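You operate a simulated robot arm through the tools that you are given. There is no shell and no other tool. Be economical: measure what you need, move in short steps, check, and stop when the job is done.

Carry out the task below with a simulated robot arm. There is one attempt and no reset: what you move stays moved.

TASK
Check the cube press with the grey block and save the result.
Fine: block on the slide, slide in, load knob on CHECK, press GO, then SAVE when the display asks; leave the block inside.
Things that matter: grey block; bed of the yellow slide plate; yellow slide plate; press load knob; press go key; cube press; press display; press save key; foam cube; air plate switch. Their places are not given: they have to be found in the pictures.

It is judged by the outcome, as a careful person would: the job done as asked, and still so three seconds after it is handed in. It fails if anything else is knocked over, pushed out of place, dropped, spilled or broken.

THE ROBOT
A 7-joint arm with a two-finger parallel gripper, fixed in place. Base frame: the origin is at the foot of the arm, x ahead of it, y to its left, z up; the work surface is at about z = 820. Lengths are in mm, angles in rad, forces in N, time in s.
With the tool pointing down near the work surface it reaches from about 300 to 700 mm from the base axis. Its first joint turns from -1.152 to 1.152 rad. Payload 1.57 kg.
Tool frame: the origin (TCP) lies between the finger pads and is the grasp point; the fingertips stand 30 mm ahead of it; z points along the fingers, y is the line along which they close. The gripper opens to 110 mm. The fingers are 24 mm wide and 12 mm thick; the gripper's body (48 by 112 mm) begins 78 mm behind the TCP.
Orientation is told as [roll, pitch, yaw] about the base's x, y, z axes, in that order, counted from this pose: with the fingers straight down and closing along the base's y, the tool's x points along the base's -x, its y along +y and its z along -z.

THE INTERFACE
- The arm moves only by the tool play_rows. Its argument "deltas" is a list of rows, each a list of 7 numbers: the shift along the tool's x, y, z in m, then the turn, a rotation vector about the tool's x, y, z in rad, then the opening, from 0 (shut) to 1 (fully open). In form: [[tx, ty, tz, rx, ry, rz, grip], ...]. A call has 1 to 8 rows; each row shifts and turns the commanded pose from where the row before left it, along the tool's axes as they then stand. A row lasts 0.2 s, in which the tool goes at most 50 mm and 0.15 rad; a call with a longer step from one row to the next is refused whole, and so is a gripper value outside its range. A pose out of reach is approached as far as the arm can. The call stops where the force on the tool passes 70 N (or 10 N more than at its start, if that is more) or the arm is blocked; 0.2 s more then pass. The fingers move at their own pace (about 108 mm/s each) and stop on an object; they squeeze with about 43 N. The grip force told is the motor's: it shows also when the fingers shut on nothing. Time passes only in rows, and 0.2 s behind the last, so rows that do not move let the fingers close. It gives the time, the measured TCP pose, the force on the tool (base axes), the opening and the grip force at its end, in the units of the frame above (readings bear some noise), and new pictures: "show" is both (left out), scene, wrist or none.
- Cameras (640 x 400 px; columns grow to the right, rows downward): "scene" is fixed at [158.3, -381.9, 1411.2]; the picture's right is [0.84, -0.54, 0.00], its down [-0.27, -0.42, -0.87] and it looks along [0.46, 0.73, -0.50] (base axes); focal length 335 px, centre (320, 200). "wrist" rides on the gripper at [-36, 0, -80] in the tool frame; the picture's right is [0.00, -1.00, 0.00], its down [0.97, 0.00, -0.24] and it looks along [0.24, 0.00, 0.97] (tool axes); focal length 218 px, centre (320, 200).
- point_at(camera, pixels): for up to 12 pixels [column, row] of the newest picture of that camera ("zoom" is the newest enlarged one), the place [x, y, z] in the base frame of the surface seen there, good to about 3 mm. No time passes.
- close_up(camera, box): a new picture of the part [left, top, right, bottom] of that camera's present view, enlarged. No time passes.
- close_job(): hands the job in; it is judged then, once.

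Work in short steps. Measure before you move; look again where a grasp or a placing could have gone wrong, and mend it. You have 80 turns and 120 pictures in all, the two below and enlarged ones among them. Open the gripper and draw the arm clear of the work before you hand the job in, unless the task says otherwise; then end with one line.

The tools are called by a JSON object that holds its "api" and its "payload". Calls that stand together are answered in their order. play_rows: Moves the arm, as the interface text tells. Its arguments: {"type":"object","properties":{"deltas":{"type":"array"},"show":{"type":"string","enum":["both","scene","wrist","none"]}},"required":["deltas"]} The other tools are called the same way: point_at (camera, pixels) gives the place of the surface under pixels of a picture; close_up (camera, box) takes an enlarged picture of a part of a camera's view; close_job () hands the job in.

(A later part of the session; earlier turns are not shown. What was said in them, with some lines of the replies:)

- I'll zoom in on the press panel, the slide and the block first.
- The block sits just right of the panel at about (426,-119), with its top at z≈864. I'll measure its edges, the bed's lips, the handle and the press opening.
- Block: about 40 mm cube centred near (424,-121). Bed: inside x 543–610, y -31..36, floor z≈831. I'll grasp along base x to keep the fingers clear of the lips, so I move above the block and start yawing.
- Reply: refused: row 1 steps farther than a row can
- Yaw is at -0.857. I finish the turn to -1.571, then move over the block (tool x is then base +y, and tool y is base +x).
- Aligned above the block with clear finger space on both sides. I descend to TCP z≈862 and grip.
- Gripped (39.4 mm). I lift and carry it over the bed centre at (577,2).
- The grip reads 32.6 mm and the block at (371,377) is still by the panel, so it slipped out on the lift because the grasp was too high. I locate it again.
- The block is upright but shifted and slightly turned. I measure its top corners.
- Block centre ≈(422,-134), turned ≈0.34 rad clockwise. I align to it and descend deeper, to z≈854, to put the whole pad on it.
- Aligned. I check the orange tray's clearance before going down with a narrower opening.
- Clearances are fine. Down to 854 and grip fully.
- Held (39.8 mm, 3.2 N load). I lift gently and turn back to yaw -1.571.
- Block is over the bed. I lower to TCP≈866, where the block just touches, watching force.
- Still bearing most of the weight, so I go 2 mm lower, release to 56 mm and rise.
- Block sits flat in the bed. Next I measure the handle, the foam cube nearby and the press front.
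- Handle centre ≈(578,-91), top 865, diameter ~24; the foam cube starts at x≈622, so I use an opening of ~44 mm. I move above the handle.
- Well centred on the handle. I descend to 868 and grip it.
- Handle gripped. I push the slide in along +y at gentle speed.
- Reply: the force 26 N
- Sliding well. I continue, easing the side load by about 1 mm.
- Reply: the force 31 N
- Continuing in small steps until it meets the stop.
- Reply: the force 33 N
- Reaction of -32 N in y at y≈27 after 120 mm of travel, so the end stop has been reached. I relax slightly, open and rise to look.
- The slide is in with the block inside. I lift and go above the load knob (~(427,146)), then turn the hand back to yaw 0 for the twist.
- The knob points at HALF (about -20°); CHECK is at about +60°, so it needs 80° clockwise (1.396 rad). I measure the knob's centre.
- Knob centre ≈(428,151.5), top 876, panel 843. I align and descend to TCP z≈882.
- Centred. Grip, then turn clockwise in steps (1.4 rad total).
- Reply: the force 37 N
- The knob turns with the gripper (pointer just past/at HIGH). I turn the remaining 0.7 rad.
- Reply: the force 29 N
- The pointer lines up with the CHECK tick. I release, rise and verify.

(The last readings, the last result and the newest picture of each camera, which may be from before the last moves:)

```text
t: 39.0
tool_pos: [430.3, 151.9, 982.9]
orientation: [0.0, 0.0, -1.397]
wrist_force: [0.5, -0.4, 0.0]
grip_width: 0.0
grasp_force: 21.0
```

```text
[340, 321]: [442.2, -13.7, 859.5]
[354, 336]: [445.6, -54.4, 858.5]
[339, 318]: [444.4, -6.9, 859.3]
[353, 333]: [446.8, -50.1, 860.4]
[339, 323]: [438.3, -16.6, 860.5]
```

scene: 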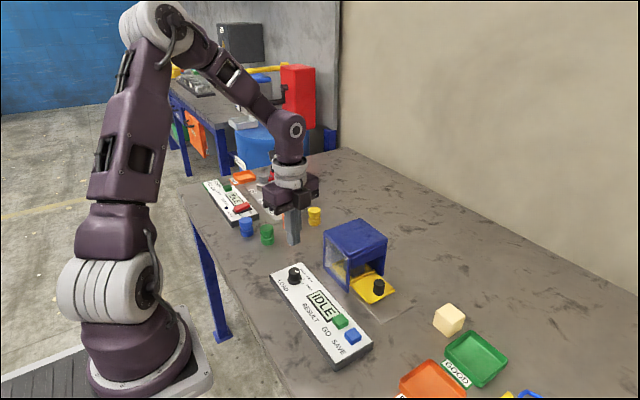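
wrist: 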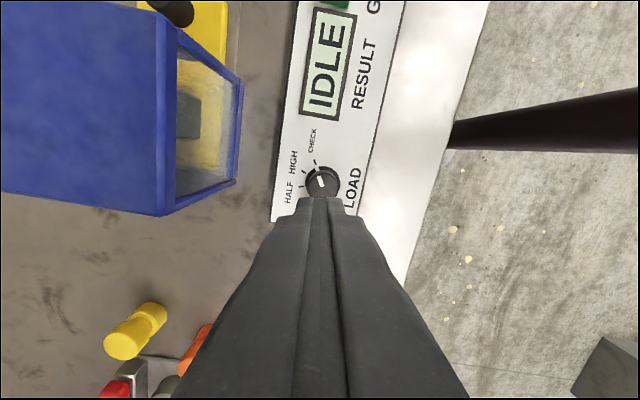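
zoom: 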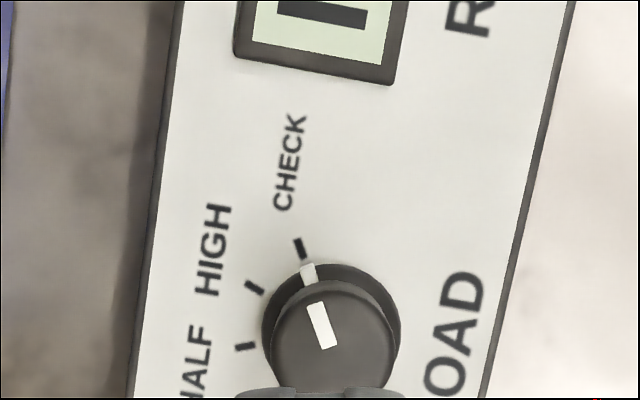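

Knob is on CHECK. I square the hand and go above GO (~(443,-14), key top 859) with fingers shut.

{"api": "play_rows", "payload": {"deltas": [[0, 0, 0, 0, 0, 0.087, 0], [0, 0, 0, 0, 0, 0.087, 0], [-0.041, 0.004, 0, 0, 0, 0, 0], [-0.042, 0.004, 0, 0, 0, 0, 0], [-0.042, 0.003, 0, 0, 0, 0, 0], [-0.041, 0.002, 0.025, 0, 0, 0, 0], [0, 0, 0.035, 0, 0, 0, 0], [0, 0, 0, 0, 0, 0, 0]]}}

```text
t: 40.8
tool_pos: [442.5, -13.6, 919.5]
orientation: [-0.002, -0.002, -1.57]
wrist_force: [0.1, -0.5, 0.1]
grip_width: 0.1
grasp_force: 21.0
```

scene: 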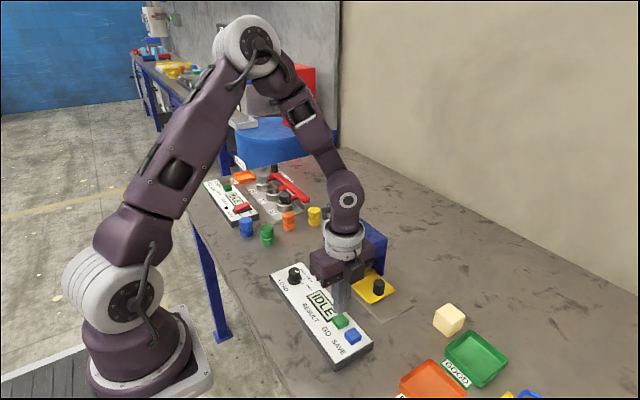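
wrist: 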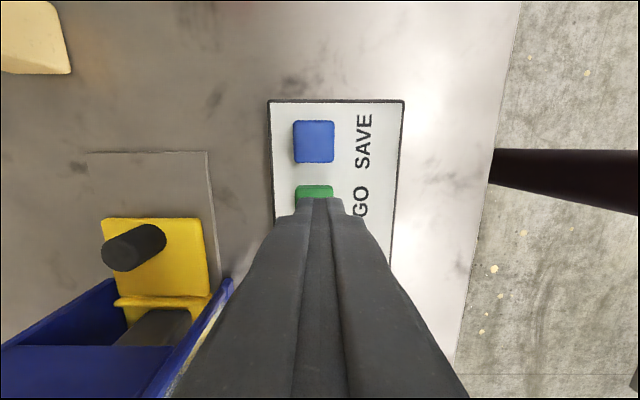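

Finger covers GO. I press down gently in small steps.

{"api": "play_rows", "payload": {"deltas": [[0, 0, 0.02, 0, 0, 0, 0], [0, 0, 0.009, 0, 0, 0, 0], [0, 0, 0.003, 0, 0, 0, 0], [0, 0, 0.002, 0, 0, 0, 0], [0, 0, 0, 0, 0, 0, 0]]}}

```text
t: 42.0
tool_pos: [441.1, -14.5, 887.0]
orientation: [0.0, -0.001, -1.569]
wrist_force: [1.6, 0.1, 2.2]
grip_width: 0.1
grasp_force: 21.9
```

scene: 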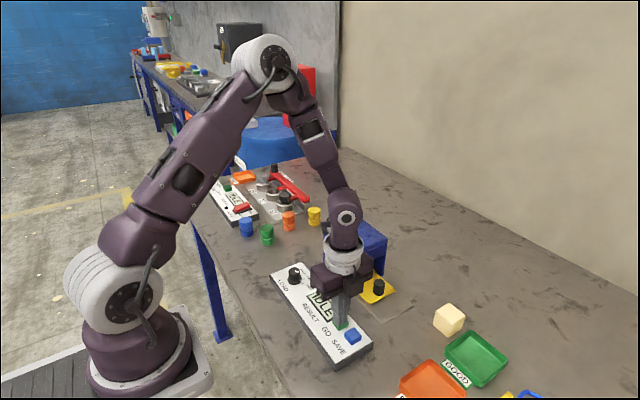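
wrist: 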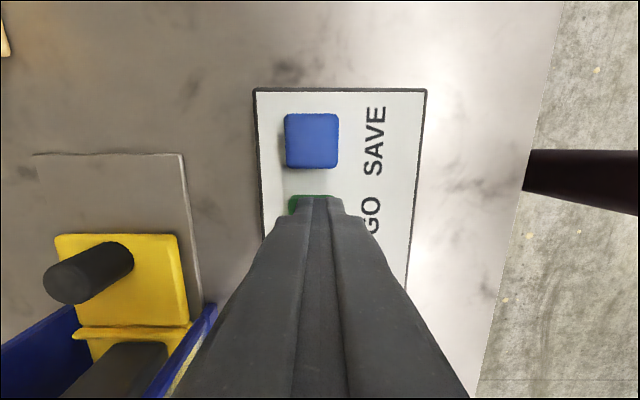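

Light contact (2 N). I press a few mm more, then rise and look at the display.

{"api": "play_rows", "payload": {"deltas": [[0, 0, 0.002, 0, 0, 0, 0], [0, 0, 0.002, 0, 0, 0, 0], [0, 0, 0, 0, 0, 0, 0]], "show": "scene"}}

{"api": "close_up", "payload": {"camera": "scene", "box": [260, 250, 400, 370]}}

```text
t: 42.8
tool_pos: [441.5, -13.4, 882.5]
orientation: [-0.001, 0.001, -1.57]
wrist_force: [-4.8, 1.4, 10.9]
grip_width: 0.1
grasp_force: 20.8
```

scene: 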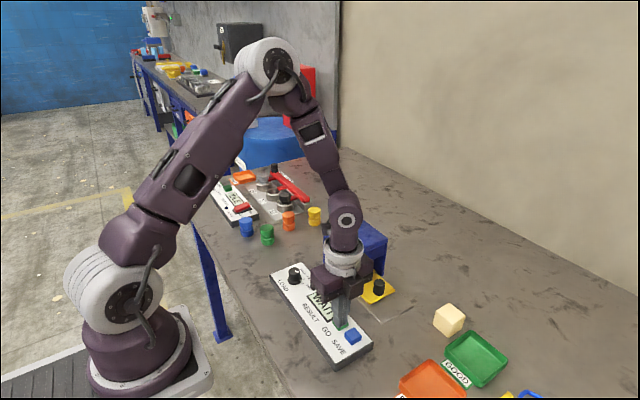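

```text
3.33 times, centred on (330, 310) of scene
```

zoom: 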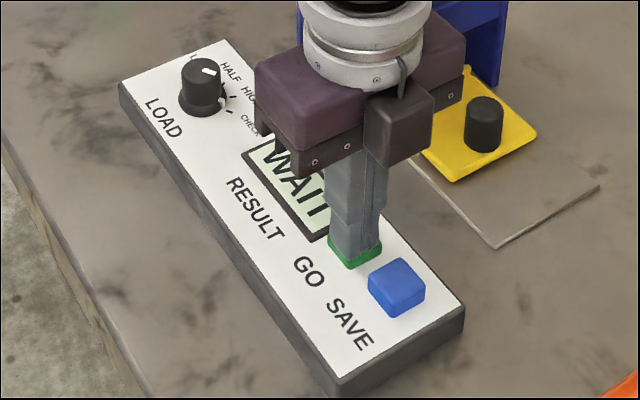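

The display shows WAIT, so GO registered. I rise and hover over SAVE (~(446,-53)) while waiting for the prompt.

{"api": "play_rows", "payload": {"deltas": [[0, 0, -0.02, 0, 0, 0, 0], [0, 0, -0.025, 0, 0, 0, 0], [-0.04, 0.003, 0, 0, 0, 0, 0], [0, 0, 0, 0, 0, 0, 0], [0, 0, 0, 0, 0, 0, 0], [0, 0, 0, 0, 0, 0, 0], [0, 0, 0, 0, 0, 0, 0]], "show": "wrist"}}

{"api": "close_up", "payload": {"camera": "scene", "box": [260, 250, 400, 370]}}

```text
t: 44.4
tool_pos: [444.6, -55.1, 928.2]
orientation: [0.0, 0.0, -1.568]
wrist_force: [0.4, 0.1, -0.2]
grip_width: 0.0
grasp_force: 21.3
```

wrist: 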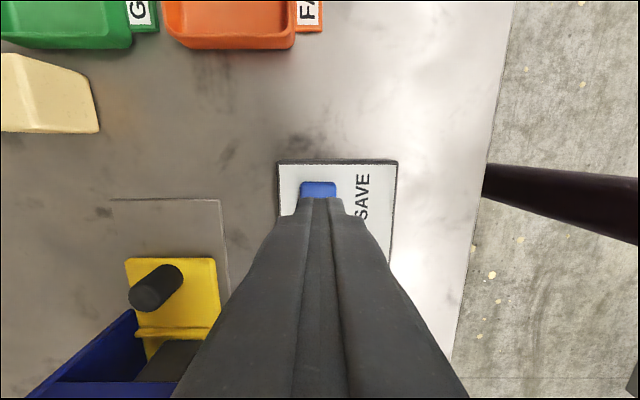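

```text
3.33 times, centred on (330, 310) of scene
```

zoom: 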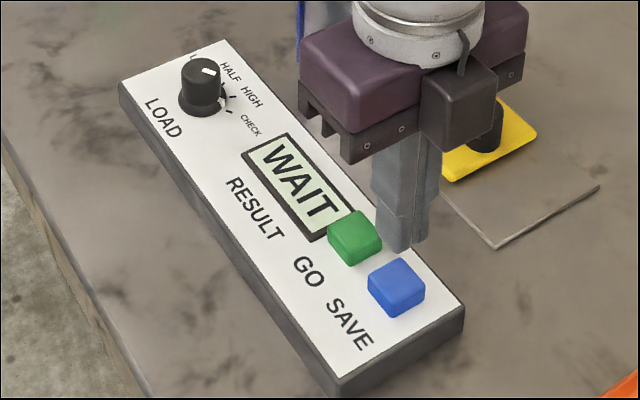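

Still WAIT. I hold until it changes.

{"api": "play_rows", "payload": {"deltas": [[0, 0, 0, 0, 0, 0, 0], [0, 0, 0, 0, 0, 0, 0], [0, 0, 0, 0, 0, 0, 0], [0, 0, 0, 0, 0, 0, 0], [0, 0, 0, 0, 0, 0, 0], [0, 0, 0, 0, 0, 0, 0]], "show": "none"}}

{"api": "close_up", "payload": {"camera": "scene", "box": [260, 250, 400, 370]}}

```text
t: 45.8
tool_pos: [444.8, -54.7, 928.9]
orientation: [0.0, 0.0, -1.571]
wrist_force: [0.3, -0.1, -0.2]
grip_width: 0.1
grasp_force: 21.7
```

```text
3.33 times, centred on (330, 310) of scene
```

zoom: 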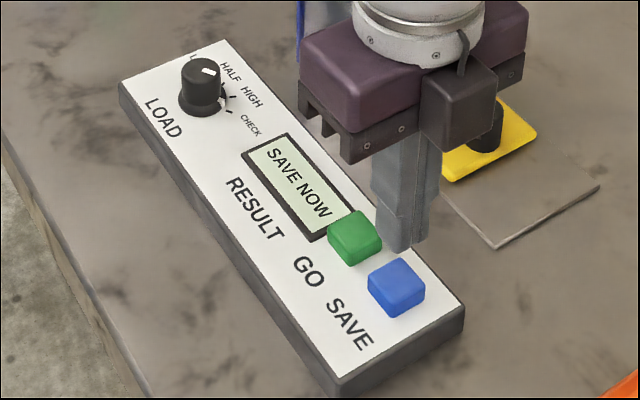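

The display says SAVE NOW. I press SAVE at once: down 46 mm to TCP ≈882.5, then up.

{"api": "play_rows", "payload": {"deltas": [[0, 0, 0.03, 0, 0, 0, 0], [0, 0, 0.01, 0, 0, 0, 0], [0, 0, 0.004, 0, 0, 0, 0], [0, 0, 0.003, 0, 0, 0, 0], [0, 0, 0, 0, 0, 0, 0]], "show": "none"}}

{"api": "close_up", "payload": {"camera": "scene", "box": [260, 250, 400, 370]}}

```text
t: 47.0
tool_pos: [446.7, -53.2, 880.5]
orientation: [0.003, 0.001, -1.57]
wrist_force: [-0.1, -3.3, 19.1]
grip_width: 0.0
grasp_force: 21.3
```

```text
3.33 times, centred on (330, 310) of scene
```

zoom: 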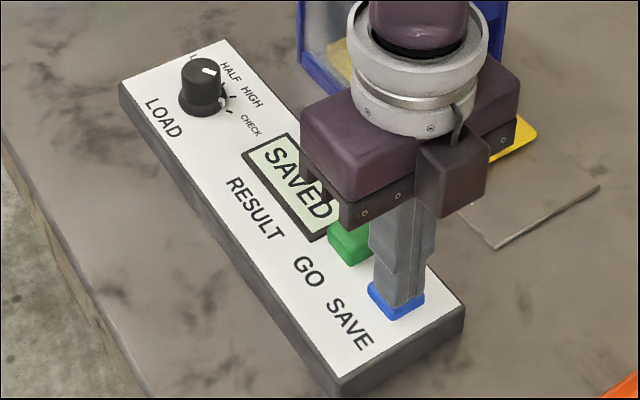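

SAVED. I lift clear, open the gripper up high and take a last look.

{"api": "play_rows", "payload": {"deltas": [[0, 0, -0.03, 0, 0, 0, 0], [0, 0, -0.045, 0, 0, 0, 0], [0, 0, -0.045, 0, 0, 0, 0], [0, -0.02, -0.04, 0, 0, 0, 0.5], [0, -0.02, -0.04, 0, 0, 0, 1], [0, 0, -0.04, 0, 0, 0, 1], [0, 0, 0, 0, 0, 0, 1], [0, 0, 0, 0, 0, 0, 1]]}}

{"api": "close_up", "payload": {"camera": "scene", "box": [250, 200, 490, 390]}}

```text
t: 48.8
tool_pos: [407.2, -55.4, 1120.8]
orientation: [0.0, 0.0, -1.57]
wrist_force: [0.5, -0.2, 0.0]
grip_width: 109.9
grasp_force: 0.1
```

scene: 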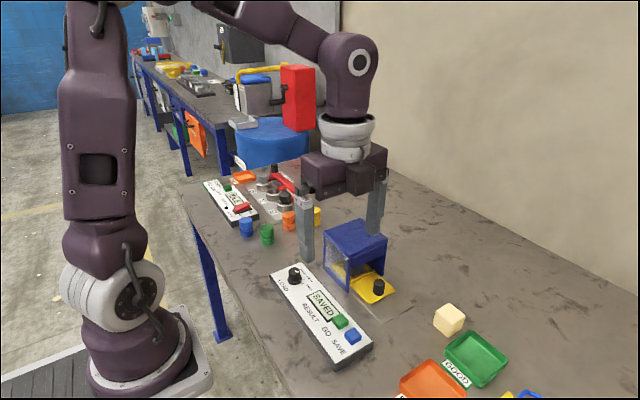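
wrist: 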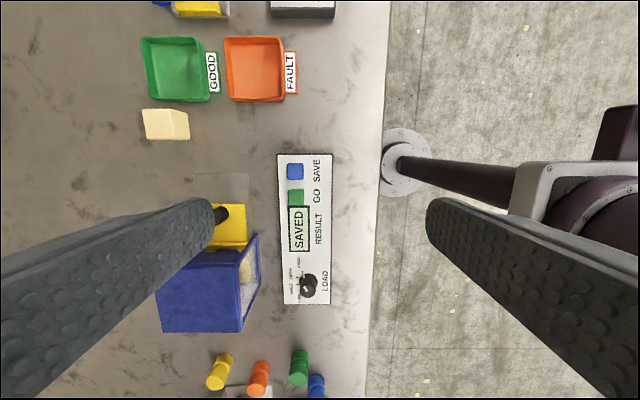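

```text
2.11 times, centred on (370, 295) of scene
```

zoom: 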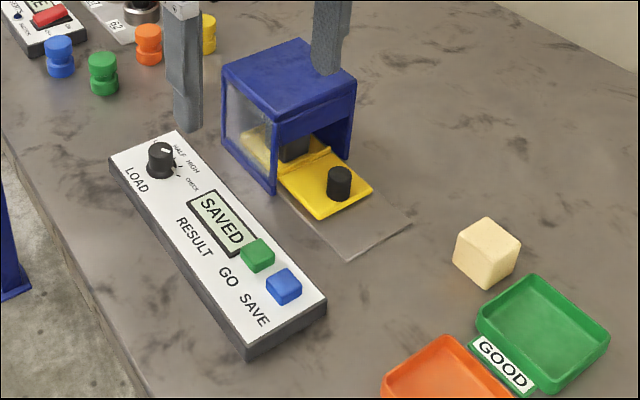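

The display shows SAVED, the block is inside, the slide is in and the knob is on CHECK. The gripper is open and clear, so I hand the job in.

{"api": "close_job", "payload": {}}

```text
The job is handed in.
```

The cube press check is done with the grey block: the load knob is on CHECK, the display reads SAVED, and the block is still inside with the slide in. The block slipped from my first grasp and landed upright beside the panel; I re-gripped it lower and saw nothing else disturbed.
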